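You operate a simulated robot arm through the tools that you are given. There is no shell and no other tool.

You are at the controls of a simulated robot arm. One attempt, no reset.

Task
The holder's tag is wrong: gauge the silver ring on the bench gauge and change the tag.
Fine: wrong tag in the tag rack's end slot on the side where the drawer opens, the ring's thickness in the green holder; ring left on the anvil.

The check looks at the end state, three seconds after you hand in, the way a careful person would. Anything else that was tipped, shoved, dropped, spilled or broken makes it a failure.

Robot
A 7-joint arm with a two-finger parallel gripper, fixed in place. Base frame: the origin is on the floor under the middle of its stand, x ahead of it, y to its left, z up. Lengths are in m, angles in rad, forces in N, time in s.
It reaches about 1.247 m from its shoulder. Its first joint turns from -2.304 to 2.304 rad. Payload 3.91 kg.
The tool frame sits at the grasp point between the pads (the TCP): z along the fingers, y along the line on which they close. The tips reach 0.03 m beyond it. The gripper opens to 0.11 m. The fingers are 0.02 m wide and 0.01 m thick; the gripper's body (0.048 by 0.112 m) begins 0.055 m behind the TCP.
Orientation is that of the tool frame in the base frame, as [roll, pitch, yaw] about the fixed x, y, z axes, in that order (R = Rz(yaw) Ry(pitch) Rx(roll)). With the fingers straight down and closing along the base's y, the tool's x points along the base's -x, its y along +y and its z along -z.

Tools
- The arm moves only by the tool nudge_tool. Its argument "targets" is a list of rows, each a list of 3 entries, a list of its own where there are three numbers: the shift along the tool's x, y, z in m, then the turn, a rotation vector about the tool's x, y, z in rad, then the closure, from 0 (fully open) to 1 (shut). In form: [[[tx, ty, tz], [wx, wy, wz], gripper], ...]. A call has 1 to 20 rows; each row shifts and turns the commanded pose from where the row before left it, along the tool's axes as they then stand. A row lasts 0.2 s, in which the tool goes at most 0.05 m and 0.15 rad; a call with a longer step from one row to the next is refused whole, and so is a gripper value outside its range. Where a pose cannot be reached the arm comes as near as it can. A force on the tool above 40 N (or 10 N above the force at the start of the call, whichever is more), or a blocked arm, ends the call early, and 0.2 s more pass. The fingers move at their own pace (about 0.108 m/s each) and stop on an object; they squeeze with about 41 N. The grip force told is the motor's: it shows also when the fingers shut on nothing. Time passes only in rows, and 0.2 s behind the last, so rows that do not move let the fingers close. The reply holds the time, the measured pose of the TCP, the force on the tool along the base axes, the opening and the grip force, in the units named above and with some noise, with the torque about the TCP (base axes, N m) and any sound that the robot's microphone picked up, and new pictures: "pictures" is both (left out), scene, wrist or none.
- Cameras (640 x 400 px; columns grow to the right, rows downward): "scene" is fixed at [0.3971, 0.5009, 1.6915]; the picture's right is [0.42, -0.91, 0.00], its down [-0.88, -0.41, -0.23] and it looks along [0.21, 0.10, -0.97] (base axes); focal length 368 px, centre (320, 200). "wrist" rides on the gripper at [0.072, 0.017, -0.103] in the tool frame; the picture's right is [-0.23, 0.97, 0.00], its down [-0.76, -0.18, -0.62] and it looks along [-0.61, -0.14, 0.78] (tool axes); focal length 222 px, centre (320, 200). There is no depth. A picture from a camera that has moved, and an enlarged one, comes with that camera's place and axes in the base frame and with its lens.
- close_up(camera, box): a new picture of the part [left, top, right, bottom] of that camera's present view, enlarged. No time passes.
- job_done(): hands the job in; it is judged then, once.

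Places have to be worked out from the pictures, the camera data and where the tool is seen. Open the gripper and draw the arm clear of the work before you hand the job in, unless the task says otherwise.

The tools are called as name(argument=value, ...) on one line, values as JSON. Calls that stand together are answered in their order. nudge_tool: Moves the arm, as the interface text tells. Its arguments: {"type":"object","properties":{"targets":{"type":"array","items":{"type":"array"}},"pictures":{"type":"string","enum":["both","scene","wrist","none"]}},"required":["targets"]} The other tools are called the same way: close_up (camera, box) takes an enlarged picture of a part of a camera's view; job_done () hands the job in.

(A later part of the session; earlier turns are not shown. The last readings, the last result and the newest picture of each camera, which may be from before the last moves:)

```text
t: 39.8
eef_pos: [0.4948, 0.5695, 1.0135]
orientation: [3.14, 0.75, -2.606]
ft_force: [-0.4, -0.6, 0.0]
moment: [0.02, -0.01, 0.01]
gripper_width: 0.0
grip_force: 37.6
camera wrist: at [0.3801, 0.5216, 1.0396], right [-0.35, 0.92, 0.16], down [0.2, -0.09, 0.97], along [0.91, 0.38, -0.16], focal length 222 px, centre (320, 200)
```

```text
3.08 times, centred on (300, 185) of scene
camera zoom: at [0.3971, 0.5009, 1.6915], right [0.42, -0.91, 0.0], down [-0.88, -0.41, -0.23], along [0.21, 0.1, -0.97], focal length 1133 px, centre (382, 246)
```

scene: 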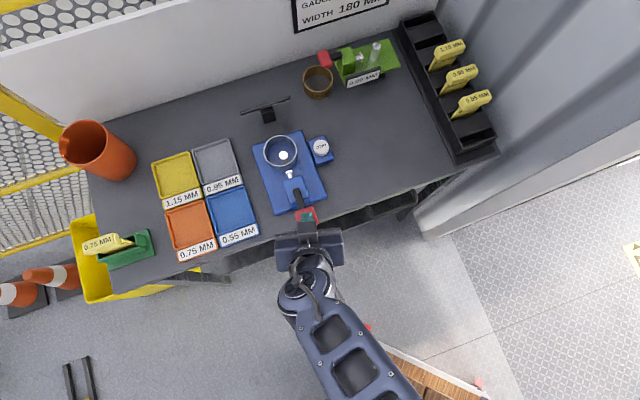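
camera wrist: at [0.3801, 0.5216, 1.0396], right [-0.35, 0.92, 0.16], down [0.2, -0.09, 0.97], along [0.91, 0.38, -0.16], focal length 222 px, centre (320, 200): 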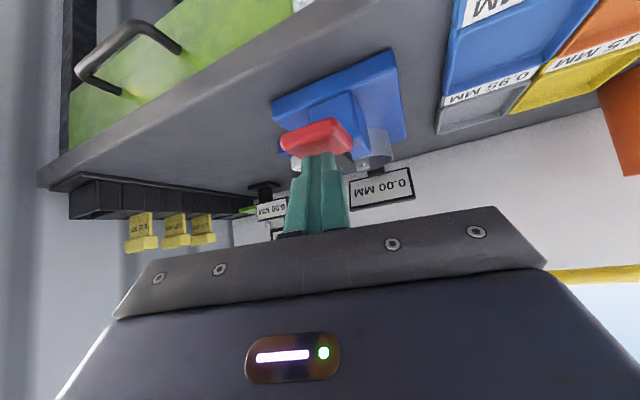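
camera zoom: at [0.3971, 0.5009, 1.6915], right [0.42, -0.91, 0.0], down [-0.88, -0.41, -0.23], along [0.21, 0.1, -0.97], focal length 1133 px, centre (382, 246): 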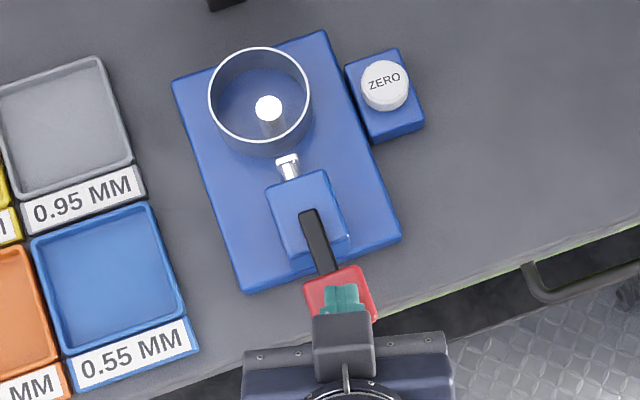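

The tips are over the pad, the ring is in place and the gauge has not moved. I press down gradually.

nudge_tool(targets=[[[0.0027, 0, 0.0029], [0, 0, 0], 1], [[0.0027, 0, 0.0029], [0, 0, 0], 1], [[0.0027, 0, 0.0029], [0, 0, 0], 1], [[0.0027, 0, 0.0029], [0, 0, 0], 1]], pictures="wrist")

close_up(camera="scene", box=[255, 125, 335, 205])

close_up(camera="wrist", box=[330, 140, 430, 220])

```text
t: 40.8
eef_pos: [0.4945, 0.5689, 0.9978]
orientation: [-3.141, 0.749, -2.605]
ft_force: [-0.1, 0.2, 2.7]
moment: [0.0, -0.05, 0.01]
gripper_width: 0.0
grip_force: 38.0
camera wrist: at [0.379, 0.5214, 1.0244], right [-0.35, 0.92, 0.16], down [0.2, -0.09, 0.98], along [0.91, 0.38, -0.16], focal length 222 px, centre (320, 200)
```

wrist: 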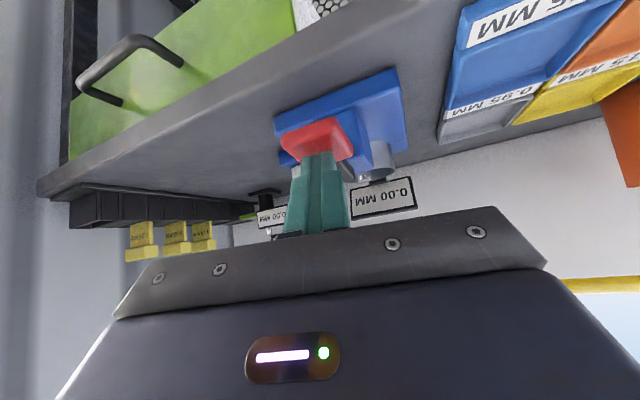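

```text
5.00 times, centred on (295, 165) of scene
camera zoom: at [0.3971, 0.5009, 1.6915], right [0.42, -0.91, 0.0], down [-0.88, -0.41, -0.23], along [0.21, 0.1, -0.97], focal length 1841 px, centre (445, 375)
```

zoom: 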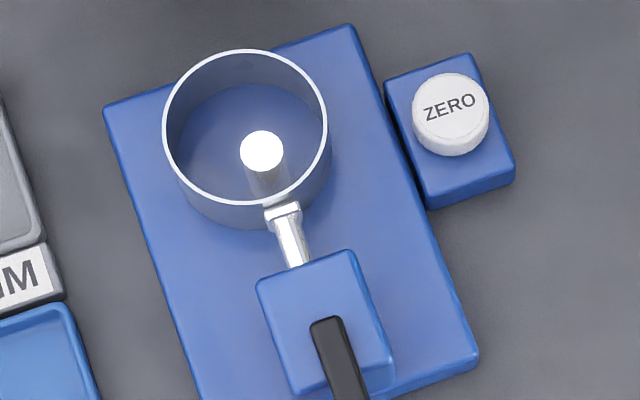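

```text
5.00 times, centred on (380, 180) of wrist
camera zoom: at [0.379, 0.5214, 1.0244], right [-0.35, 0.92, 0.16], down [0.2, -0.09, 0.98], along [0.91, 0.38, -0.16], focal length 1111 px, centre (20, 300)
```

zoom: 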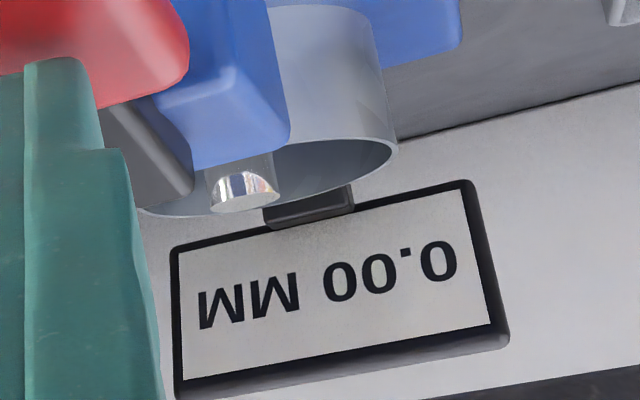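

The spindle has reached the ring wall. I continue pressing in 2 mm steps to push the wall against the anvil.

nudge_tool(targets=[[[0.0014, 0, 0.0015], [0, 0, 0], 1], [[0.0014, 0, 0.0015], [0, 0, 0], 1]], pictures="none")

nudge_tool(targets=[[[0.0014, 0, 0.0015], [0, 0, 0], 1]], pictures="none")

nudge_tool(targets=[[[0.0014, 0, 0.0015], [0, 0, 0], 1]], pictures="wrist")

close_up(camera="wrist", box=[330, 140, 430, 220])

close_up(camera="scene", box=[255, 125, 335, 205])

```text
t: 41.4
eef_pos: [0.4934, 0.5687, 0.994]
orientation: [-3.141, 0.751, -2.606]
ft_force: [0.5, -1.2, 3.6]
moment: [-0.05, -0.03, -0.04]
gripper_width: 0.0
grip_force: 37.7
```

```text
t: 41.8
eef_pos: [0.4931, 0.5688, 0.9909]
orientation: [-3.141, 0.751, -2.606]
ft_force: [0.5, -2.1, 2.7]
moment: [0.01, -0.01, 0.02]
gripper_width: 0.0
grip_force: 37.6
```

```text
t: 42.2
eef_pos: [0.4934, 0.5692, 0.9898]
orientation: [3.14, 0.75, -2.606]
ft_force: [-4.5, 0.4, 12.4]
moment: [0.13, 0.03, 0.01]
gripper_width: 0.0
grip_force: 38.5
camera wrist: at [0.3785, 0.5216, 1.0163], right [-0.35, 0.92, 0.16], down [0.2, -0.09, 0.97], along [0.91, 0.38, -0.16], focal length 222 px, centre (320, 200)
```

wrist: 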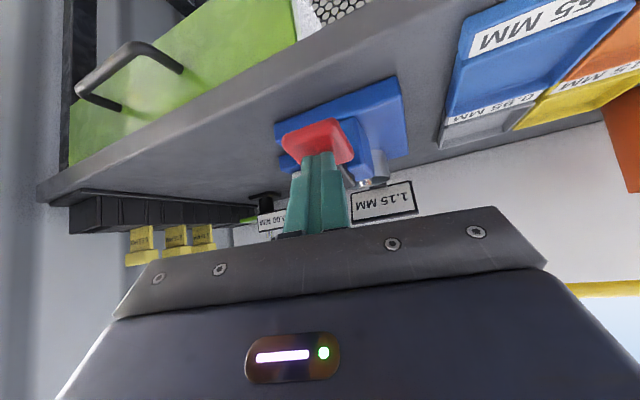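

```text
5.00 times, centred on (380, 180) of wrist
camera zoom: at [0.3785, 0.5216, 1.0163], right [-0.35, 0.92, 0.16], down [0.2, -0.09, 0.97], along [0.91, 0.38, -0.16], focal length 1111 px, centre (20, 300)
```

zoom: 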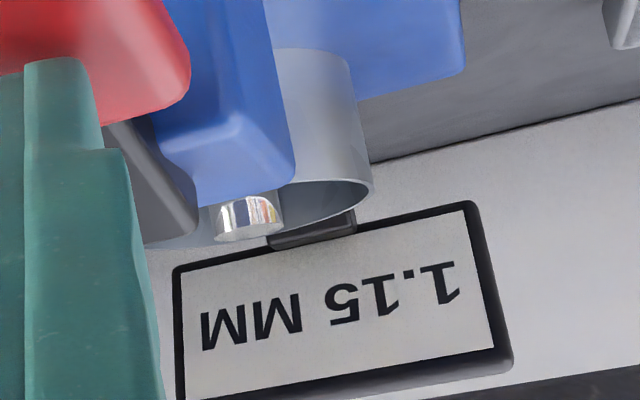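

```text
5.00 times, centred on (295, 165) of scene
camera zoom: at [0.3971, 0.5009, 1.6915], right [0.42, -0.91, 0.0], down [-0.88, -0.41, -0.23], along [0.21, 0.1, -0.97], focal length 1841 px, centre (445, 375)
```

zoom: 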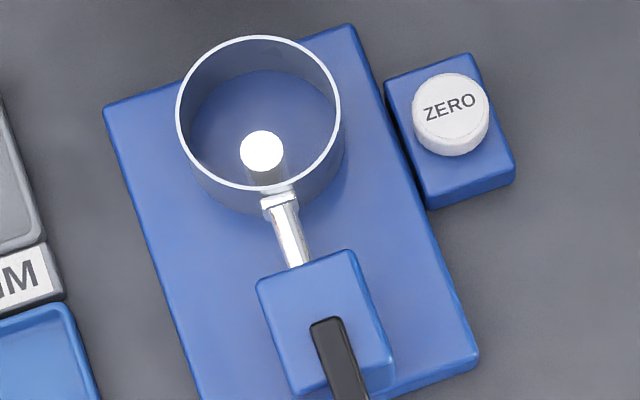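

The display now reads 1.15 MM with the ring wall clamped at about 12 N. I hold and re-read to be sure it is stable.

nudge_tool(targets=[[[0.0005, 0, 0.0005], [0, 0, 0], 1], [[0, 0, 0], [0, 0, 0], 1]], pictures="wrist")

close_up(camera="wrist", box=[330, 140, 430, 220])

```text
t: 42.8
eef_pos: [0.4914, 0.5687, 0.9898]
orientation: [3.137, 0.753, -2.605]
ft_force: [-6.4, 0.7, 21.2]
moment: [0.3, -0.03, 0.07]
gripper_width: 0.0
grip_force: 37.5
camera wrist: at [0.3787, 0.5216, 1.0155], right [-0.35, 0.92, 0.16], down [0.2, -0.09, 0.98], along [0.91, 0.38, -0.16], focal length 222 px, centre (320, 200)
```

wrist: 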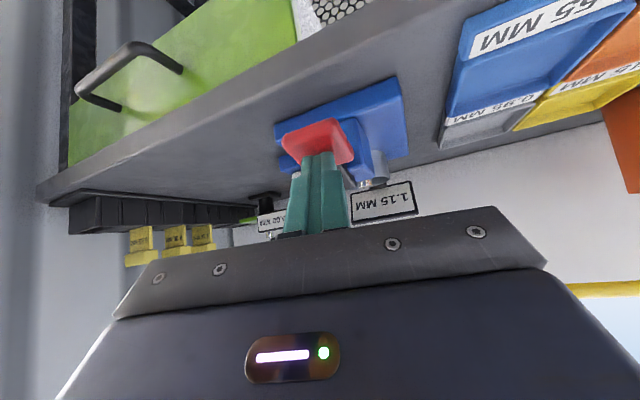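

```text
5.00 times, centred on (380, 180) of wrist
camera zoom: at [0.3787, 0.5216, 1.0155], right [-0.35, 0.92, 0.16], down [0.2, -0.09, 0.98], along [0.91, 0.38, -0.16], focal length 1111 px, centre (20, 300)
```

zoom: 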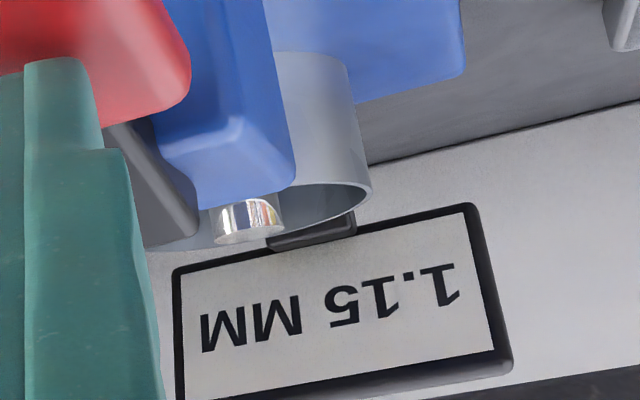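

The reading is stable: 1.15 MM. I release the lever, back away, and check that the ring stays on the anvil.

nudge_tool(targets=[[[-0.0068, 0, -0.0073], [0, 0, 0], 1], [[-0.0136, 0, -0.0146], [0, 0, 0], 1], [[-0.0273, 0, -0.0293], [0, 0, 0], 1], [[-0.0273, 0, -0.0293], [0, 0, 0], 1]], pictures="both")

close_up(camera="scene", box=[230, 110, 370, 240])

close_up(camera="wrist", box=[270, 20, 430, 180])

```text
t: 43.8
eef_pos: [0.4942, 0.5702, 1.0981]
orientation: [3.14, 0.748, -2.605]
ft_force: [-0.5, -0.3, -0.5]
moment: [-0.01, 0.01, 0.0]
gripper_width: 0.0
grip_force: 38.2
camera wrist: at [0.3787, 0.5234, 1.1248], right [-0.35, 0.92, 0.15], down [0.21, -0.08, 0.98], along [0.91, 0.38, -0.16], focal length 222 px, centre (320, 200)
```

scene: 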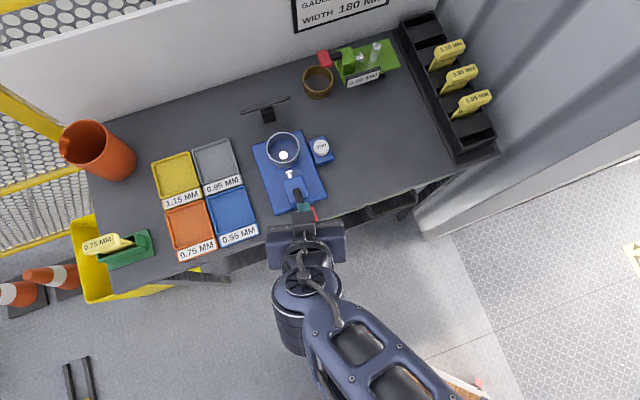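
wrist: 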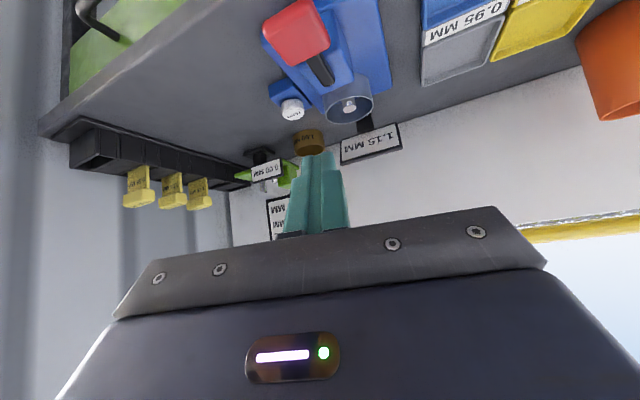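

```text
3.08 times, centred on (300, 175) of scene
camera zoom: at [0.3971, 0.5009, 1.6915], right [0.42, -0.91, 0.0], down [-0.88, -0.41, -0.23], along [0.21, 0.1, -0.97], focal length 1133 px, centre (382, 277)
```

zoom: 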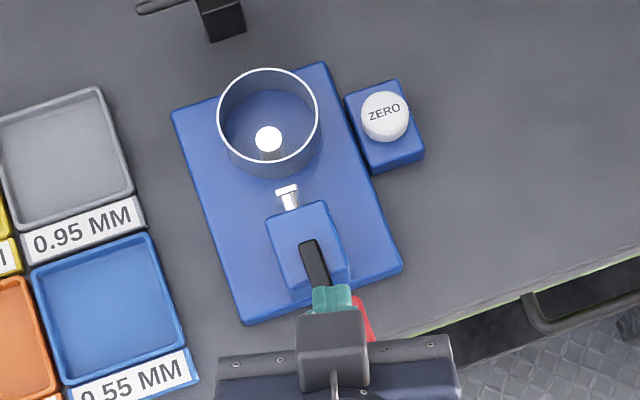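

```text
2.50 times, centred on (350, 100) of wrist
camera zoom: at [0.3787, 0.5234, 1.1248], right [-0.35, 0.92, 0.15], down [0.21, -0.08, 0.98], along [0.91, 0.38, -0.16], focal length 555 px, centre (245, 450)
```

zoom: 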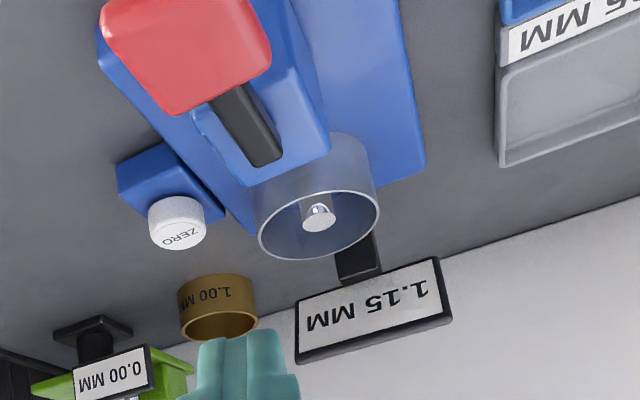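

The display holds 1.15 MM and the ring is still over the anvil with nothing else moved. So the needed tag is 1.15; the wrong 0.75 tag comes out of the green holder first. I move over the holder to examine it.

nudge_tool(targets=[[[0, 0, 0], [-0.085, 0, -0.0915], 1], [[0, 0, 0], [-0.085, 0, -0.0915], 1], [[0, 0, 0], [0, 0.15, 0], 1], [[0, 0, 0], [0, 0.15, 0], 1], [[0, 0, 0], [0, 0.15, 0], 1], [[0, 0, 0], [0, 0.15, 0], 0.5], [[0, 0, 0], [0, 0.15, 0], 0], [[-0.011, 0.043, -0.009], [0, 0, 0], 0], [[-0.011, 0.043, -0.009], [0, 0, 0], 0], [[-0.011, 0.043, -0.009], [0, 0, 0], 0], [[-0.011, 0.043, -0.009], [0, 0, 0], 0], [[-0.011, 0.043, -0.009], [0, 0, 0], 0], [[-0.011, 0.043, -0.009], [0, 0, 0], 0], [[-0.011, 0.043, -0.009], [0, 0, 0], 0], [[-0.011, 0.043, -0.009], [0, 0, 0], 0], [[-0.011, 0.043, -0.009], [0, 0, 0], 0]], pictures="both")

close_up(camera="wrist", box=[220, 30, 420, 190])

```text
t: 47.2
eef_pos: [0.2933, 0.8963, 1.1786]
orientation: [-3.141, 0.002, -2.355]
ft_force: [1.2, -1.7, 2.7]
moment: [0.03, 0.03, -0.01]
gripper_width: 0.11
grip_force: 0.1
out of reach, approached as far as the arm can: row 16
camera wrist: at [0.2298, 0.8578, 1.283], right [-0.53, 0.85, 0.0], down [0.66, 0.41, 0.62], along [0.53, 0.33, -0.78], focal length 222 px, centre (320, 200)
```

scene: 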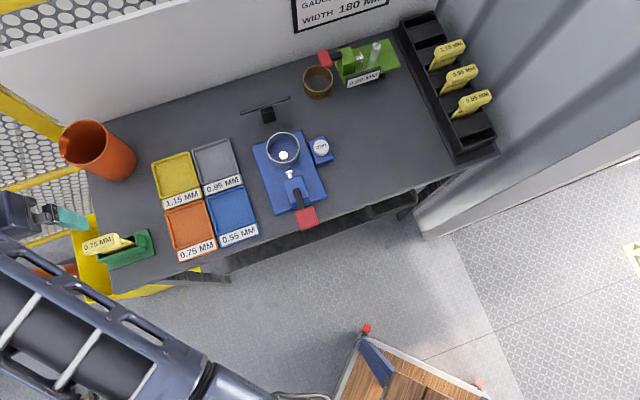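
wrist: 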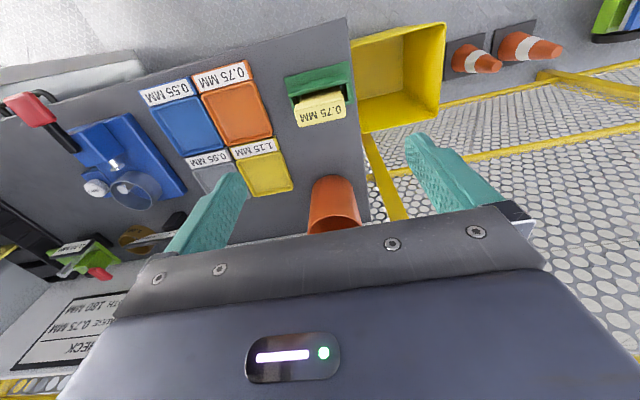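

```text
2.50 times, centred on (320, 110) of wrist
camera zoom: at [0.2298, 0.8578, 1.283], right [-0.53, 0.85, 0.0], down [0.66, 0.41, 0.62], along [0.53, 0.33, -0.78], focal length 555 px, centre (320, 425)
```

zoom: 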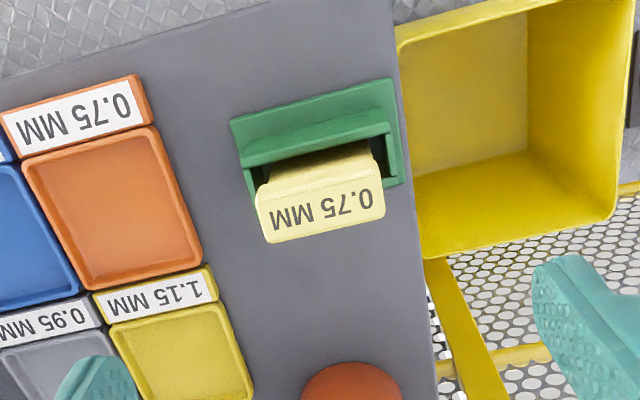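

The 0.75 tag's head triangulates to (0.298, 0.901) with its top at z ≈ 1.019, and it is a bar about 57 mm long along the bench. I plan to grip its thin sides, closing along v, which also suits the rack beside the wall, so I lower slightly and yaw the hand 90°.

nudge_tool(targets=[[[0, 0, 0.02], [0, 0, 0], 0], [[0, 0, 0], [0, 0, 0.143], 0], [[0, 0, 0], [0, 0, 0.143], 0], [[0, 0, 0], [0, 0, 0.143], 0], [[0, 0, 0], [0, 0, 0.143], 0], [[0, 0, 0], [0, 0, 0.143], 0], [[0, 0, 0], [0, 0, 0.143], 0], [[0, 0, 0], [0, 0, 0.143], 0], [[0, 0, 0], [0, 0, 0.143], 0], [[0, 0, 0], [0, 0, 0.143], 0], [[0, 0, 0], [0, 0, 0.143], 0], [[0, 0, 0], [0, 0, 0.141], 0]], pictures="both")

close_up(camera="wrist", box=[220, 30, 420, 190])

close_up(camera="scene", box=[20, 170, 200, 300])

```text
t: 49.8
eef_pos: [0.2911, 0.9026, 1.157]
orientation: [-3.141, 0.0, 2.353]
ft_force: [1.0, -1.1, 0.5]
moment: [0.0, -0.04, -0.02]
gripper_width: 0.11
grip_force: 0.1
out of reach, approached as far as the arm can: row 1
camera wrist: at [0.2526, 0.967, 1.2612], right [0.85, 0.53, 0.0], down [0.41, -0.67, 0.62], along [0.33, -0.53, -0.78], focal length 222 px, centre (320, 200)
```

scene: 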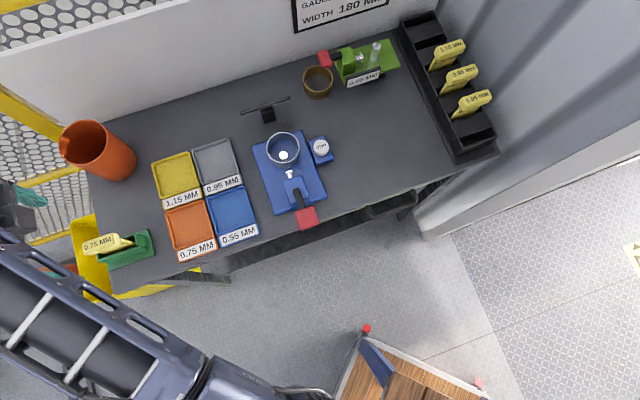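
wrist: 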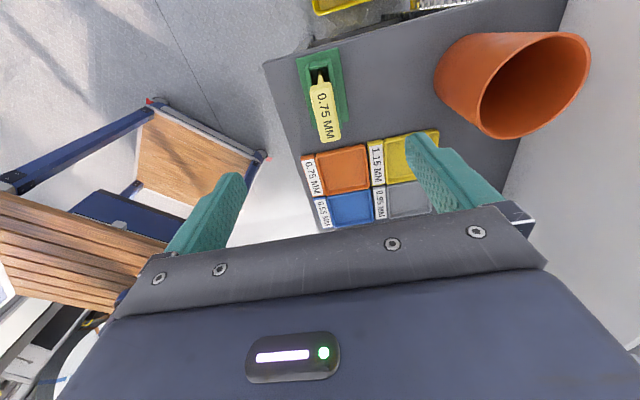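

```text
2.50 times, centred on (320, 110) of wrist
camera zoom: at [0.2526, 0.967, 1.2612], right [0.85, 0.53, 0.0], down [0.41, -0.67, 0.62], along [0.33, -0.53, -0.78], focal length 555 px, centre (320, 425)
```

zoom: 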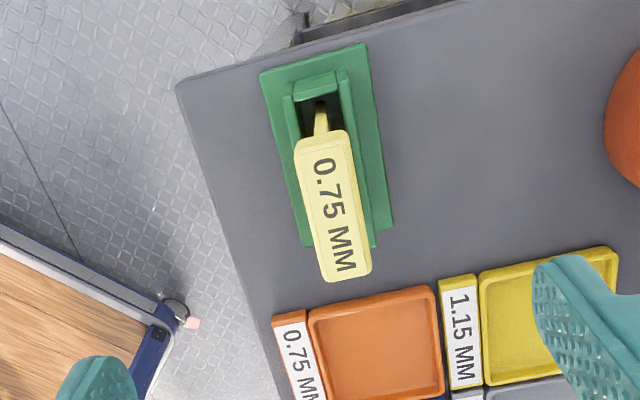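

```text
3.08 times, centred on (110, 235) of scene
camera zoom: at [0.3971, 0.5009, 1.6915], right [0.42, -0.91, 0.0], down [-0.88, -0.41, -0.23], along [0.21, 0.1, -0.97], focal length 1133 px, centre (966, 92)
```

zoom: 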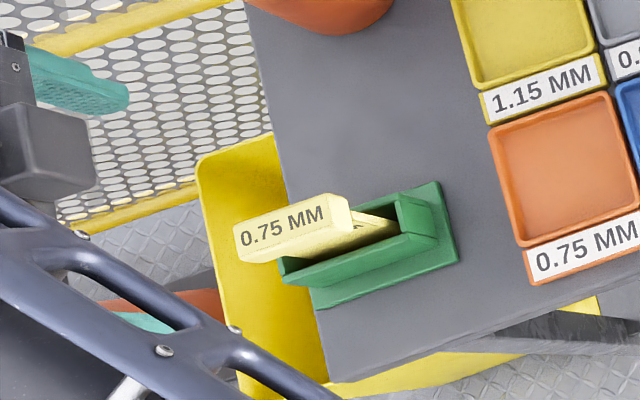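

Both views agree on the head: centre about (0.2985, 0.902), top z ≈ 1.01. I descend to just above it with open fingers and check again.

nudge_tool(targets=[[[-0.0019, 0.0016, 0.032], [0, 0, 0], 0], [[-0.0019, 0.0016, 0.032], [0, 0, 0], 0], [[-0.0019, 0.0016, 0.032], [0, 0, 0], 0]], pictures="both")

close_up(camera="wrist", box=[220, 30, 420, 210])

close_up(camera="scene", box=[20, 170, 200, 300])

```text
t: 50.6
eef_pos: [0.2998, 0.9243, 1.0684]
orientation: [-3.139, 0.003, 2.356]
ft_force: [-0.1, 0.2, 0.5]
moment: [-0.02, 0.02, 0.01]
gripper_width: 0.1101
grip_force: 0.1
out of reach, approached as far as the arm can: row 1, 2, 3
camera wrist: at [0.2621, 0.9881, 1.1716], right [0.85, 0.53, 0.0], down [0.41, -0.66, 0.62], along [0.33, -0.53, -0.78], focal length 222 px, centre (320, 200)
```

scene: 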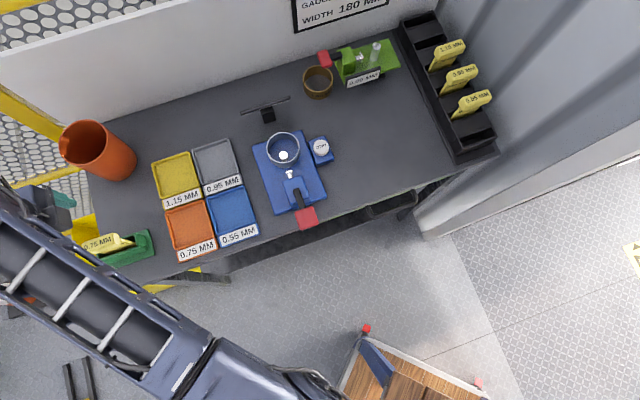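
wrist: 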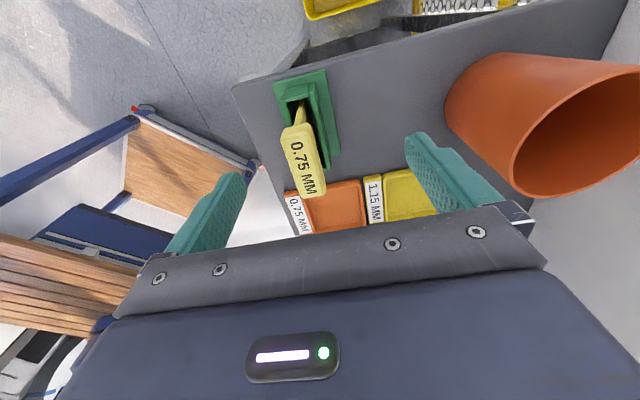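

```text
2.22 times, centred on (320, 120) of wrist
camera zoom: at [0.2621, 0.9881, 1.1716], right [0.85, 0.53, 0.0], down [0.41, -0.66, 0.62], along [0.33, -0.53, -0.78], focal length 494 px, centre (320, 378)
```

zoom: 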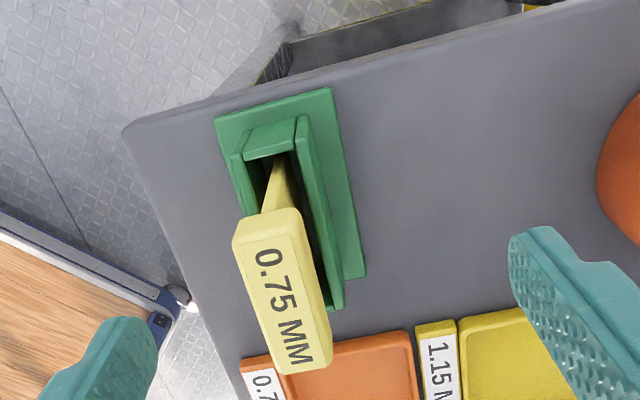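

```text
3.08 times, centred on (110, 235) of scene
camera zoom: at [0.3971, 0.5009, 1.6915], right [0.42, -0.91, 0.0], down [-0.88, -0.41, -0.23], along [0.21, 0.1, -0.97], focal length 1133 px, centre (966, 92)
```

zoom: 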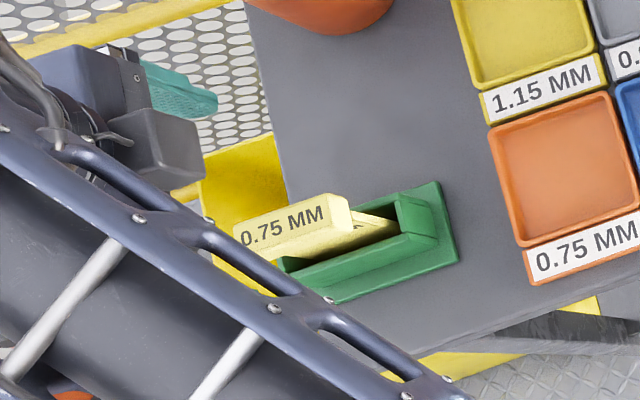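

The arm reports it can't quite meet this pose, and the TCP sits about 2 cm off the tag axis. I re-measured the head at u ≈ -0.4265, v ≈ 0.847, so I command a correction and lower slightly.

nudge_tool(targets=[[[-0.008, -0.0085, 0.01], [0, 0, 0], 0], [[0, 0, 0], [0, 0, 0], 0]], pictures="wrist")

```text
t: 51.2
eef_pos: [0.3032, 0.9248, 1.06]
orientation: [-3.139, 0.003, 2.357]
ft_force: [-0.3, 0.4, -0.1]
moment: [-0.02, -0.01, -0.03]
gripper_width: 0.1101
grip_force: 0.0
out of reach, approached as far as the arm can: row 1
camera wrist: at [0.2639, 0.9897, 1.1637], right [0.85, 0.53, 0.0], down [0.41, -0.66, 0.62], along [0.33, -0.53, -0.78], focal length 222 px, centre (320, 200)
```

wrist: 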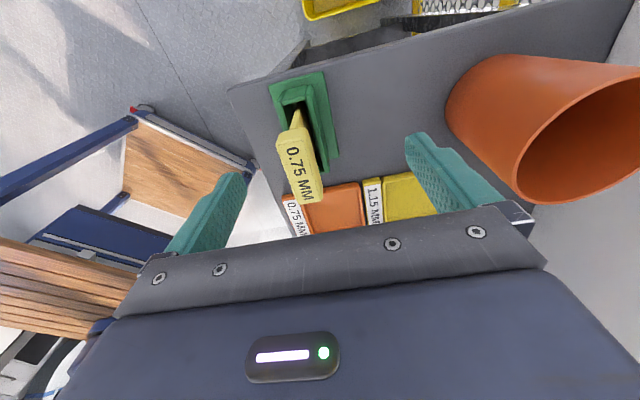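

The pose drifted further out than commanded, which looks like a joint limit at this yaw. The other yaw (-135°, closing along the tag's length) was comfortable at both ends of the bench, so I return to it. Then I survey the rack and wall clearance before picking anything.

nudge_tool(targets=[[[0, 0, -0.03], [0, 0, 0], 0], [[0, 0, -0.03], [0, 0, 0], 0], [[0, 0, 0], [0, 0, -0.143], 0], [[0, 0, 0], [0, 0, -0.143], 0], [[0, 0, 0], [0, 0, -0.143], 0], [[0, 0, 0], [0, 0, -0.143], 0], [[0, 0, 0], [0, 0, -0.143], 0], [[0, 0, 0], [0, 0, -0.143], 0], [[0, 0, 0], [0, 0, -0.143], 0], [[0, 0, 0], [0, 0, -0.143], 0], [[0, 0, 0], [0, 0, -0.143], 0], [[0, 0, 0], [0, 0, -0.143], 0], [[0, 0, 0], [0, 0, -0.141], 0]], pictures="wrist")

close_up(camera="wrist", box=[220, 30, 420, 190])

```text
t: 54.0
eef_pos: [0.3021, 0.9142, 1.1164]
orientation: [-3.142, 0.0, -2.353]
ft_force: [0.2, 0.3, -0.3]
moment: [0.0, -0.04, 0.02]
gripper_width: 0.1099
grip_force: 0.1
out of reach, approached as far as the arm can: row 1, 2
camera wrist: at [0.2387, 0.8754, 1.2201], right [-0.53, 0.85, 0.0], down [0.66, 0.41, 0.62], along [0.53, 0.33, -0.78], focal length 222 px, centre (320, 200)
```

wrist: 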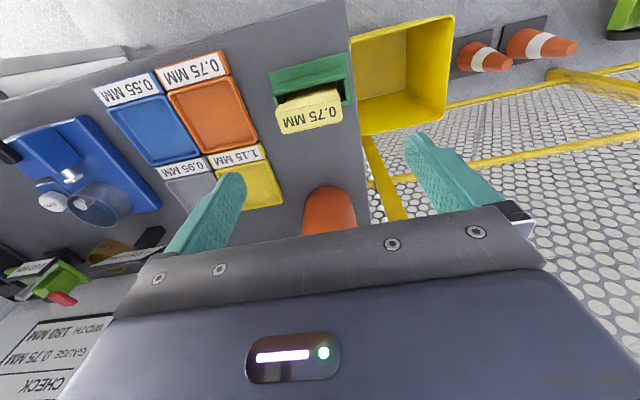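

```text
2.50 times, centred on (320, 110) of wrist
camera zoom: at [0.2387, 0.8754, 1.2201], right [-0.53, 0.85, 0.0], down [0.66, 0.41, 0.62], along [0.53, 0.33, -0.78], focal length 555 px, centre (320, 425)
```

zoom: 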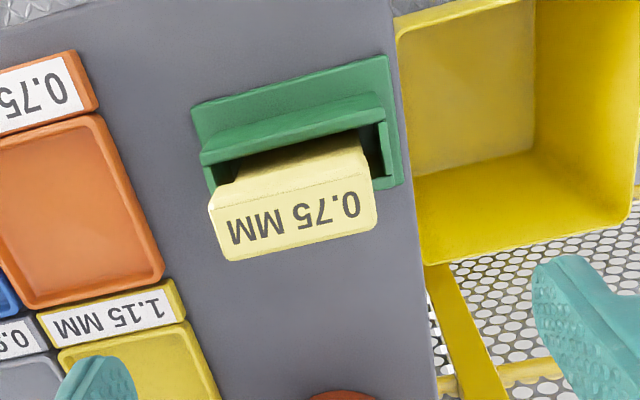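

At this yaw the pose is reachable again, and the tag head measures consistently at u ≈ -0.426, v ≈ 0.849. Now I travel to the rack for the survey.

nudge_tool(targets=[[[0.0035, -0.0412, 0], [0, 0, 0], 0.4], [[0.0035, -0.0412, 0], [0, 0, 0], 0.4], [[0.0035, -0.0412, 0], [0, 0, 0], 0.4], [[0.0035, -0.0412, 0], [0, 0, 0], 0.4], [[0.0035, -0.0412, 0], [0, 0, 0], 0.4], [[0.0035, -0.0412, 0], [0, 0, 0], 0.4], [[0.0035, -0.0412, 0], [0, 0, 0], 0.4], [[0.0035, -0.0412, 0], [0, 0, 0], 0.4], [[0.0035, -0.0412, 0], [0, 0, 0], 0.4], [[0.0035, -0.0412, 0], [0, 0, 0], 0.4], [[0.0035, -0.0412, 0], [0, 0, 0], 0.4], [[0.0035, -0.0412, 0], [0, 0, 0], 0.4], [[0.0035, -0.0412, 0], [0, 0, 0], 0.4], [[0.0035, -0.0412, 0], [0, 0, 0], 0.4], [[0.0035, -0.0412, 0], [0, 0, 0], 0.4], [[0.0035, -0.0412, 0], [0, 0, 0], 0.4], [[0.0035, -0.0412, 0], [0, 0, 0], 0.4]], pictures="both")

close_up(camera="wrist", box=[120, 20, 420, 220])

```text
t: 57.6
eef_pos: [0.7535, 0.3767, 1.1181]
orientation: [3.141, 0.0, -2.356]
ft_force: [-0.5, 1.0, 0.0]
moment: [-0.04, -0.02, 0.01]
gripper_width: 0.066
grip_force: 0.0
camera wrist: at [0.6916, 0.3378, 1.2212], right [-0.53, 0.85, 0.0], down [0.66, 0.41, 0.62], along [0.53, 0.33, -0.78], focal length 222 px, centre (320, 200)
```

scene: 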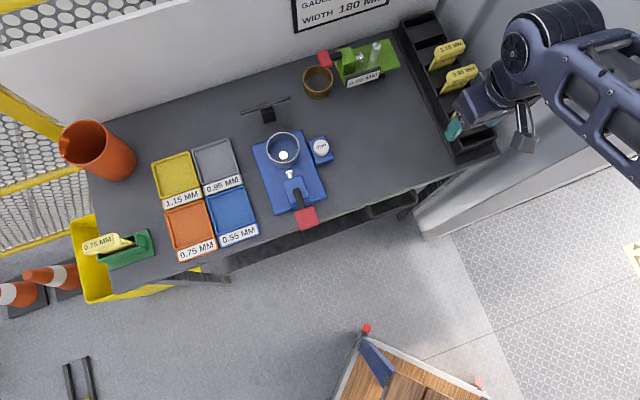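
wrist: 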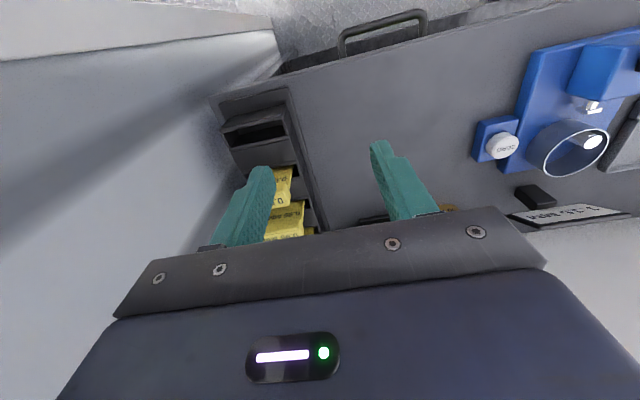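

```text
2.00 times, centred on (270, 120) of wrist
camera zoom: at [0.6916, 0.3378, 1.2212], right [-0.53, 0.85, 0.0], down [0.66, 0.41, 0.62], along [0.53, 0.33, -0.78], focal length 444 px, centre (420, 360)
```

zoom: 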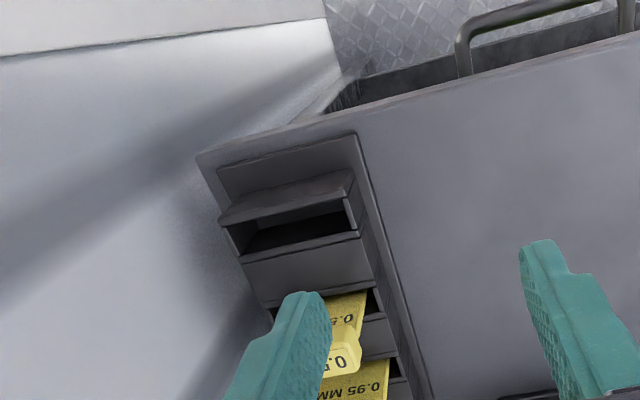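

The survey shows that the wall face is at about u ≈ 0.455, so hand clearance is fine. The empty front end slot is near u ≈ 0.35, v ≈ 0.813. I hover directly above it to measure precisely.

nudge_tool(targets=[[[-0.005, -0.028, 0], [0, 0, 0], 0], [[-0.005, -0.028, 0], [0, 0, 0], 0], [[-0.004, -0.028, 0], [0, 0, 0], 0]], pictures="both")

close_up(camera="wrist", box=[220, 20, 420, 220])

close_up(camera="scene", box=[390, 10, 510, 180])

```text
t: 58.4
eef_pos: [0.8252, 0.3272, 1.1177]
orientation: [-3.141, 0.0, -2.356]
ft_force: [-0.3, 0.0, 0.1]
moment: [0.01, -0.05, -0.01]
gripper_width: 0.1102
grip_force: 0.0
camera wrist: at [0.7624, 0.2889, 1.2213], right [-0.53, 0.85, 0.0], down [0.66, 0.41, 0.62], along [0.53, 0.33, -0.78], focal length 222 px, centre (320, 200)
```

scene: 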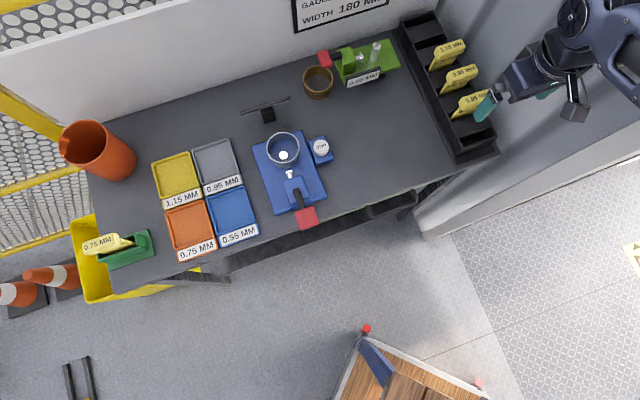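
wrist: 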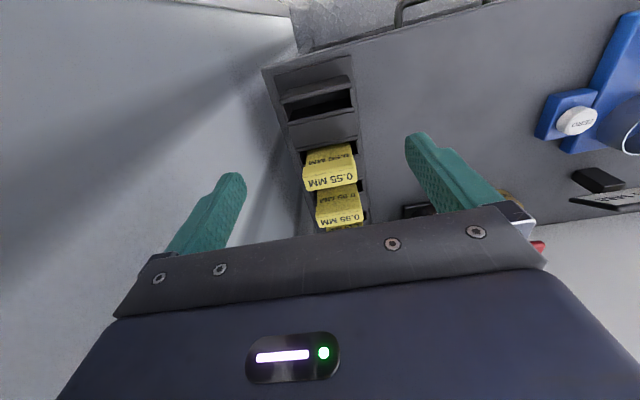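

```text
2.00 times, centred on (320, 120) of wrist
camera zoom: at [0.7624, 0.2889, 1.2213], right [-0.53, 0.85, 0.0], down [0.66, 0.41, 0.62], along [0.53, 0.33, -0.78], focal length 444 px, centre (320, 360)
```

zoom: 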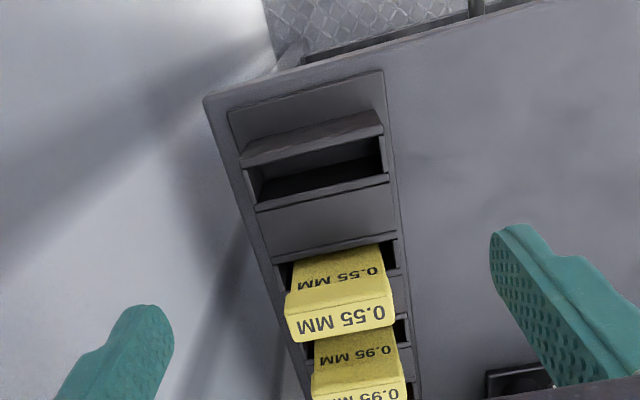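

```text
2.35 times, centred on (450, 95) of scene
camera zoom: at [0.3971, 0.5009, 1.6915], right [0.42, -0.91, 0.0], down [-0.88, -0.41, -0.23], along [0.21, 0.1, -0.97], focal length 866 px, centre (14, 447)
```

zoom: 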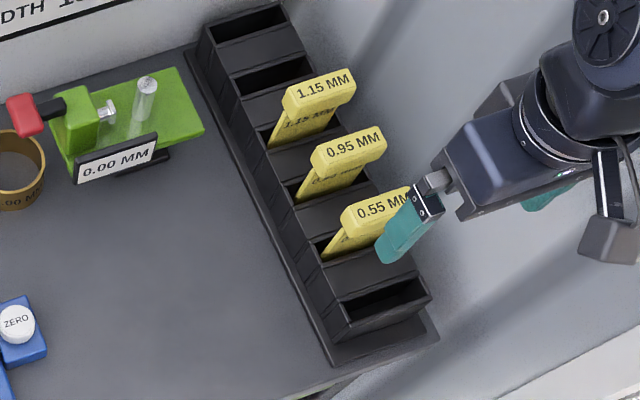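

I zoom in further on the empty end slot and on the 0.55 tag beside it, to learn the slot opening and the tag thickness.

close_up(camera="wrist", box=[260, 50, 370, 140])

close_up(camera="wrist", box=[285, 120, 385, 235])

close_up(camera="scene", box=[430, 70, 510, 170])

```text
4.44 times, centred on (315, 95) of wrist
camera zoom: at [0.7624, 0.2889, 1.2213], right [-0.53, 0.85, 0.0], down [0.66, 0.41, 0.62], along [0.53, 0.33, -0.78], focal length 987 px, centre (342, 667)
```

zoom: 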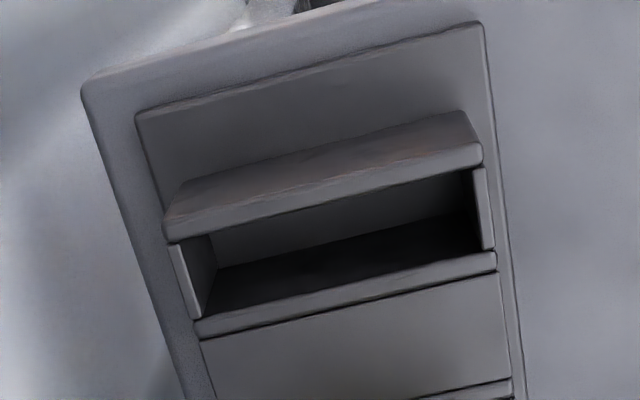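

```text
3.48 times, centred on (335, 178) of wrist
camera zoom: at [0.7624, 0.2889, 1.2213], right [-0.53, 0.85, 0.0], down [0.66, 0.41, 0.62], along [0.53, 0.33, -0.78], focal length 773 px, centre (268, 278)
```

zoom: 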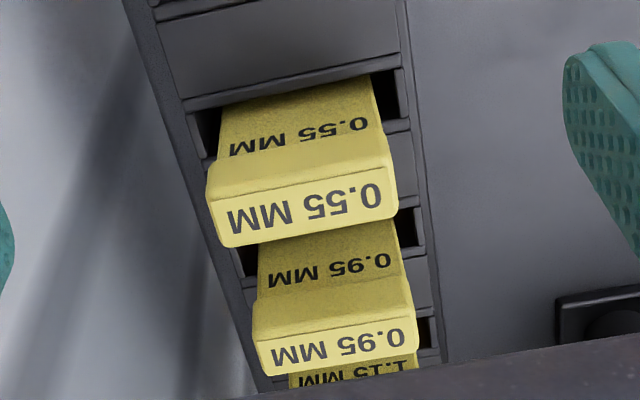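

```text
4.00 times, centred on (470, 120) of scene
camera zoom: at [0.3971, 0.5009, 1.6915], right [0.42, -0.91, 0.0], down [-0.88, -0.41, -0.23], along [0.21, 0.1, -0.97], focal length 1473 px, centre (-280, 520)
```

zoom: 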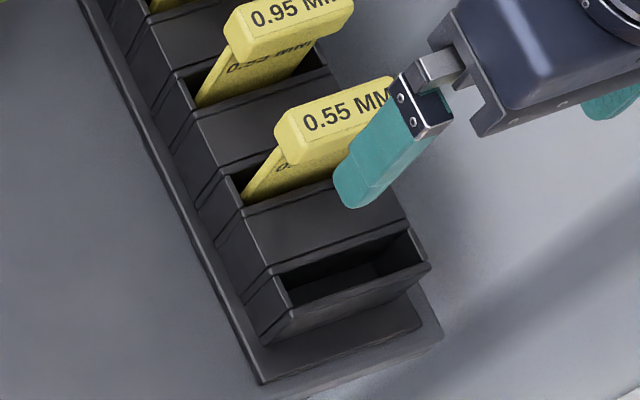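

The front end slot is measured: u 0.314–0.392 (centre 0.353), v 0.804–0.824 (centre 0.814), rack top z ≈ 0.95. The neighbouring 0.55 tag stands at v ≈ 0.875 with its head top at z ≈ 1.0155. I now travel back to the holder to pick the 0.75 tag by its ends.

nudge_tool(targets=[[[-0.0018, 0.041, 0.0007], [0, 0, 0], 0], [[-0.0018, 0.041, 0.0007], [0, 0, 0], 0], [[-0.0018, 0.041, 0.0007], [0, 0, 0], 0], [[-0.0018, 0.041, 0.0007], [0, 0, 0], 0], [[-0.0018, 0.041, 0.0007], [0, 0, 0], 0], [[-0.0018, 0.041, 0.0007], [0, 0, 0], 0], [[-0.0018, 0.041, 0.0007], [0, 0, 0], 0], [[-0.0018, 0.041, 0.0007], [0, 0, 0], 0], [[-0.0018, 0.041, 0.0007], [0, 0, 0], 0], [[-0.0018, 0.041, 0.0007], [0, 0, 0], 0], [[-0.0018, 0.041, 0.0007], [0, 0, 0], 0], [[-0.0018, 0.041, 0.0007], [0, 0, 0], 0], [[-0.0018, 0.041, 0.0007], [0, 0, 0], 0], [[-0.0018, 0.041, 0.0007], [0, 0, 0], 0], [[-0.0018, 0.041, 0.0007], [0, 0, 0], 0], [[-0.0018, 0.041, 0.0007], [0, 0, 0], 0], [[-0.0018, 0.041, 0.0007], [0, 0, 0], 0], [[-0.0018, 0.041, 0.0007], [0, 0, 0], 0], [[-0.0018, 0.0406, 0.0007], [0, 0, 0], 0]], pictures="both")

close_up(camera="wrist", box=[220, 30, 420, 190])

close_up(camera="scene", box=[20, 170, 200, 300])

```text
t: 62.4
eef_pos: [0.2979, 0.9012, 1.1046]
orientation: [3.14, 0.003, -2.355]
ft_force: [1.3, -0.5, 1.0]
moment: [0.07, 0.07, -0.01]
gripper_width: 0.1103
grip_force: 0.0
camera wrist: at [0.2346, 0.8627, 1.2074], right [-0.53, 0.85, 0.0], down [0.66, 0.41, 0.62], along [0.53, 0.33, -0.78], focal length 222 px, centre (320, 200)
```

scene: 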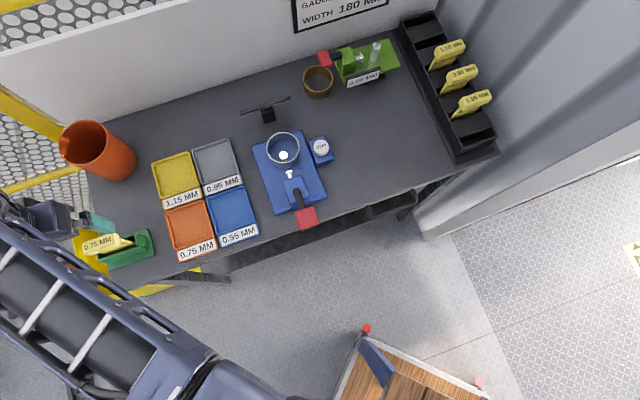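
wrist: 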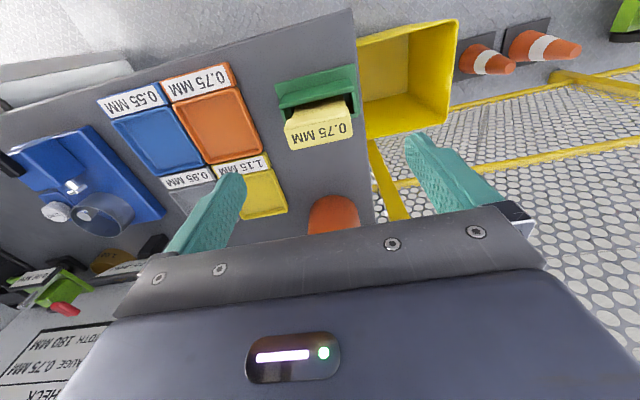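

```text
2.50 times, centred on (320, 110) of wrist
camera zoom: at [0.2346, 0.8627, 1.2074], right [-0.53, 0.85, 0.0], down [0.66, 0.41, 0.62], along [0.53, 0.33, -0.78], focal length 555 px, centre (320, 425)
```

zoom: 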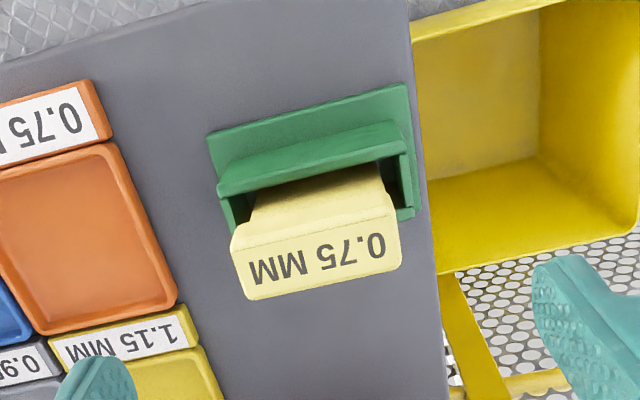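

```text
3.08 times, centred on (110, 235) of scene
camera zoom: at [0.3971, 0.5009, 1.6915], right [0.42, -0.91, 0.0], down [-0.88, -0.41, -0.23], along [0.21, 0.1, -0.97], focal length 1133 px, centre (966, 92)
```

zoom: 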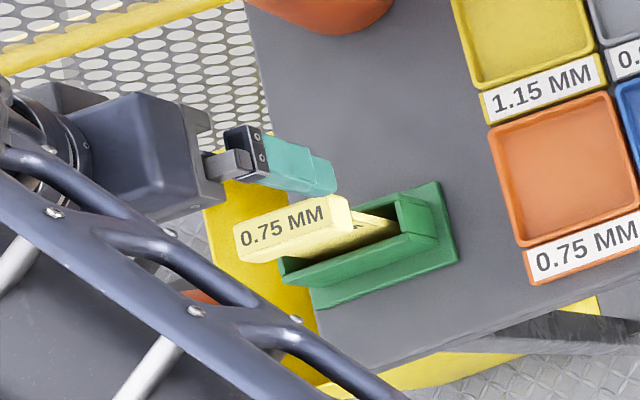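

I'm now directly above the 0.75 tag, within about 2 mm, and the alignment looks right. I descend to head level with the fingers open.

nudge_tool(targets=[[[-0.001, 0, 0.03], [0, 0, 0], 0], [[-0.001, 0, 0.03], [0, 0, 0], 0]], pictures="both")

close_up(camera="wrist", box=[200, 60, 440, 230])

close_up(camera="scene", box=[20, 170, 200, 300])

```text
t: 63.0
eef_pos: [0.2989, 0.9022, 1.0435]
orientation: [-3.141, 0.001, -2.356]
ft_force: [-0.6, 0.1, 0.8]
moment: [-0.01, 0.0, 0.01]
gripper_width: 0.1103
grip_force: 0.0
camera wrist: at [0.2356, 0.8648, 1.1468], right [-0.53, 0.85, 0.0], down [0.66, 0.41, 0.62], along [0.53, 0.33, -0.78], focal length 222 px, centre (320, 200)
```

scene: 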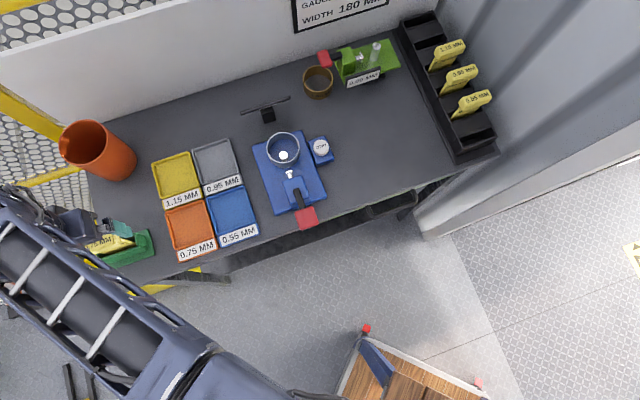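
wrist: 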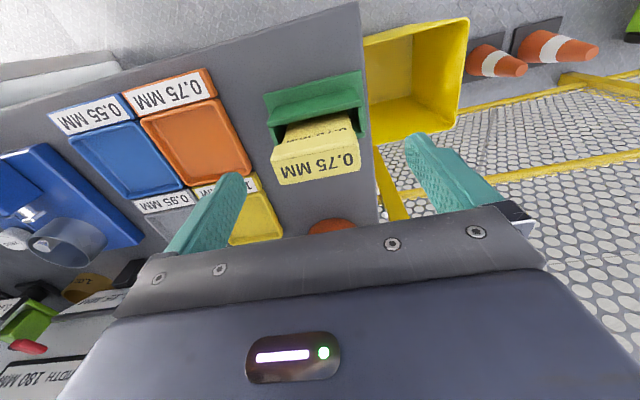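

```text
2.35 times, centred on (320, 145) of wrist
camera zoom: at [0.2356, 0.8648, 1.1468], right [-0.53, 0.85, 0.0], down [0.66, 0.41, 0.62], along [0.53, 0.33, -0.78], focal length 523 px, centre (320, 329)
```

zoom: 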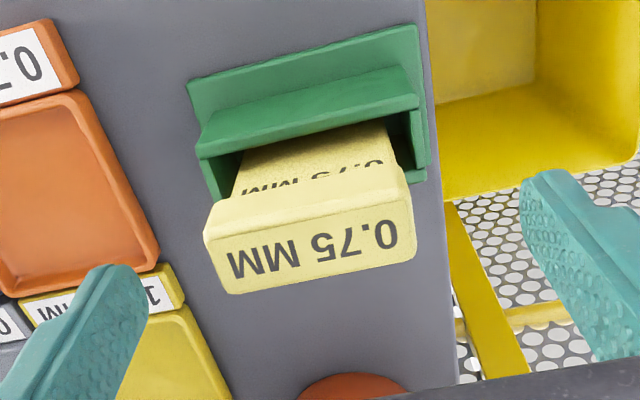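

```text
3.08 times, centred on (110, 235) of scene
camera zoom: at [0.3971, 0.5009, 1.6915], right [0.42, -0.91, 0.0], down [-0.88, -0.41, -0.23], along [0.21, 0.1, -0.97], focal length 1133 px, centre (966, 92)
```

zoom: 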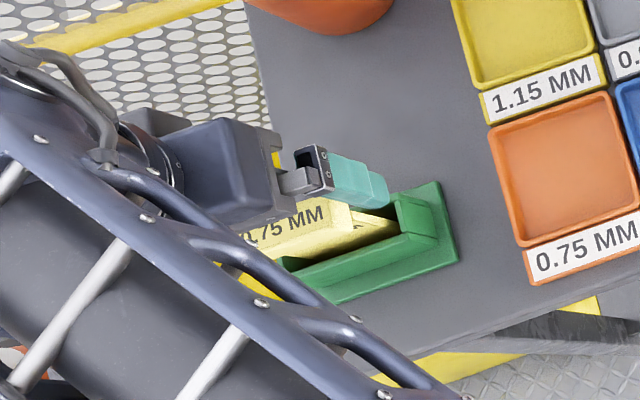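

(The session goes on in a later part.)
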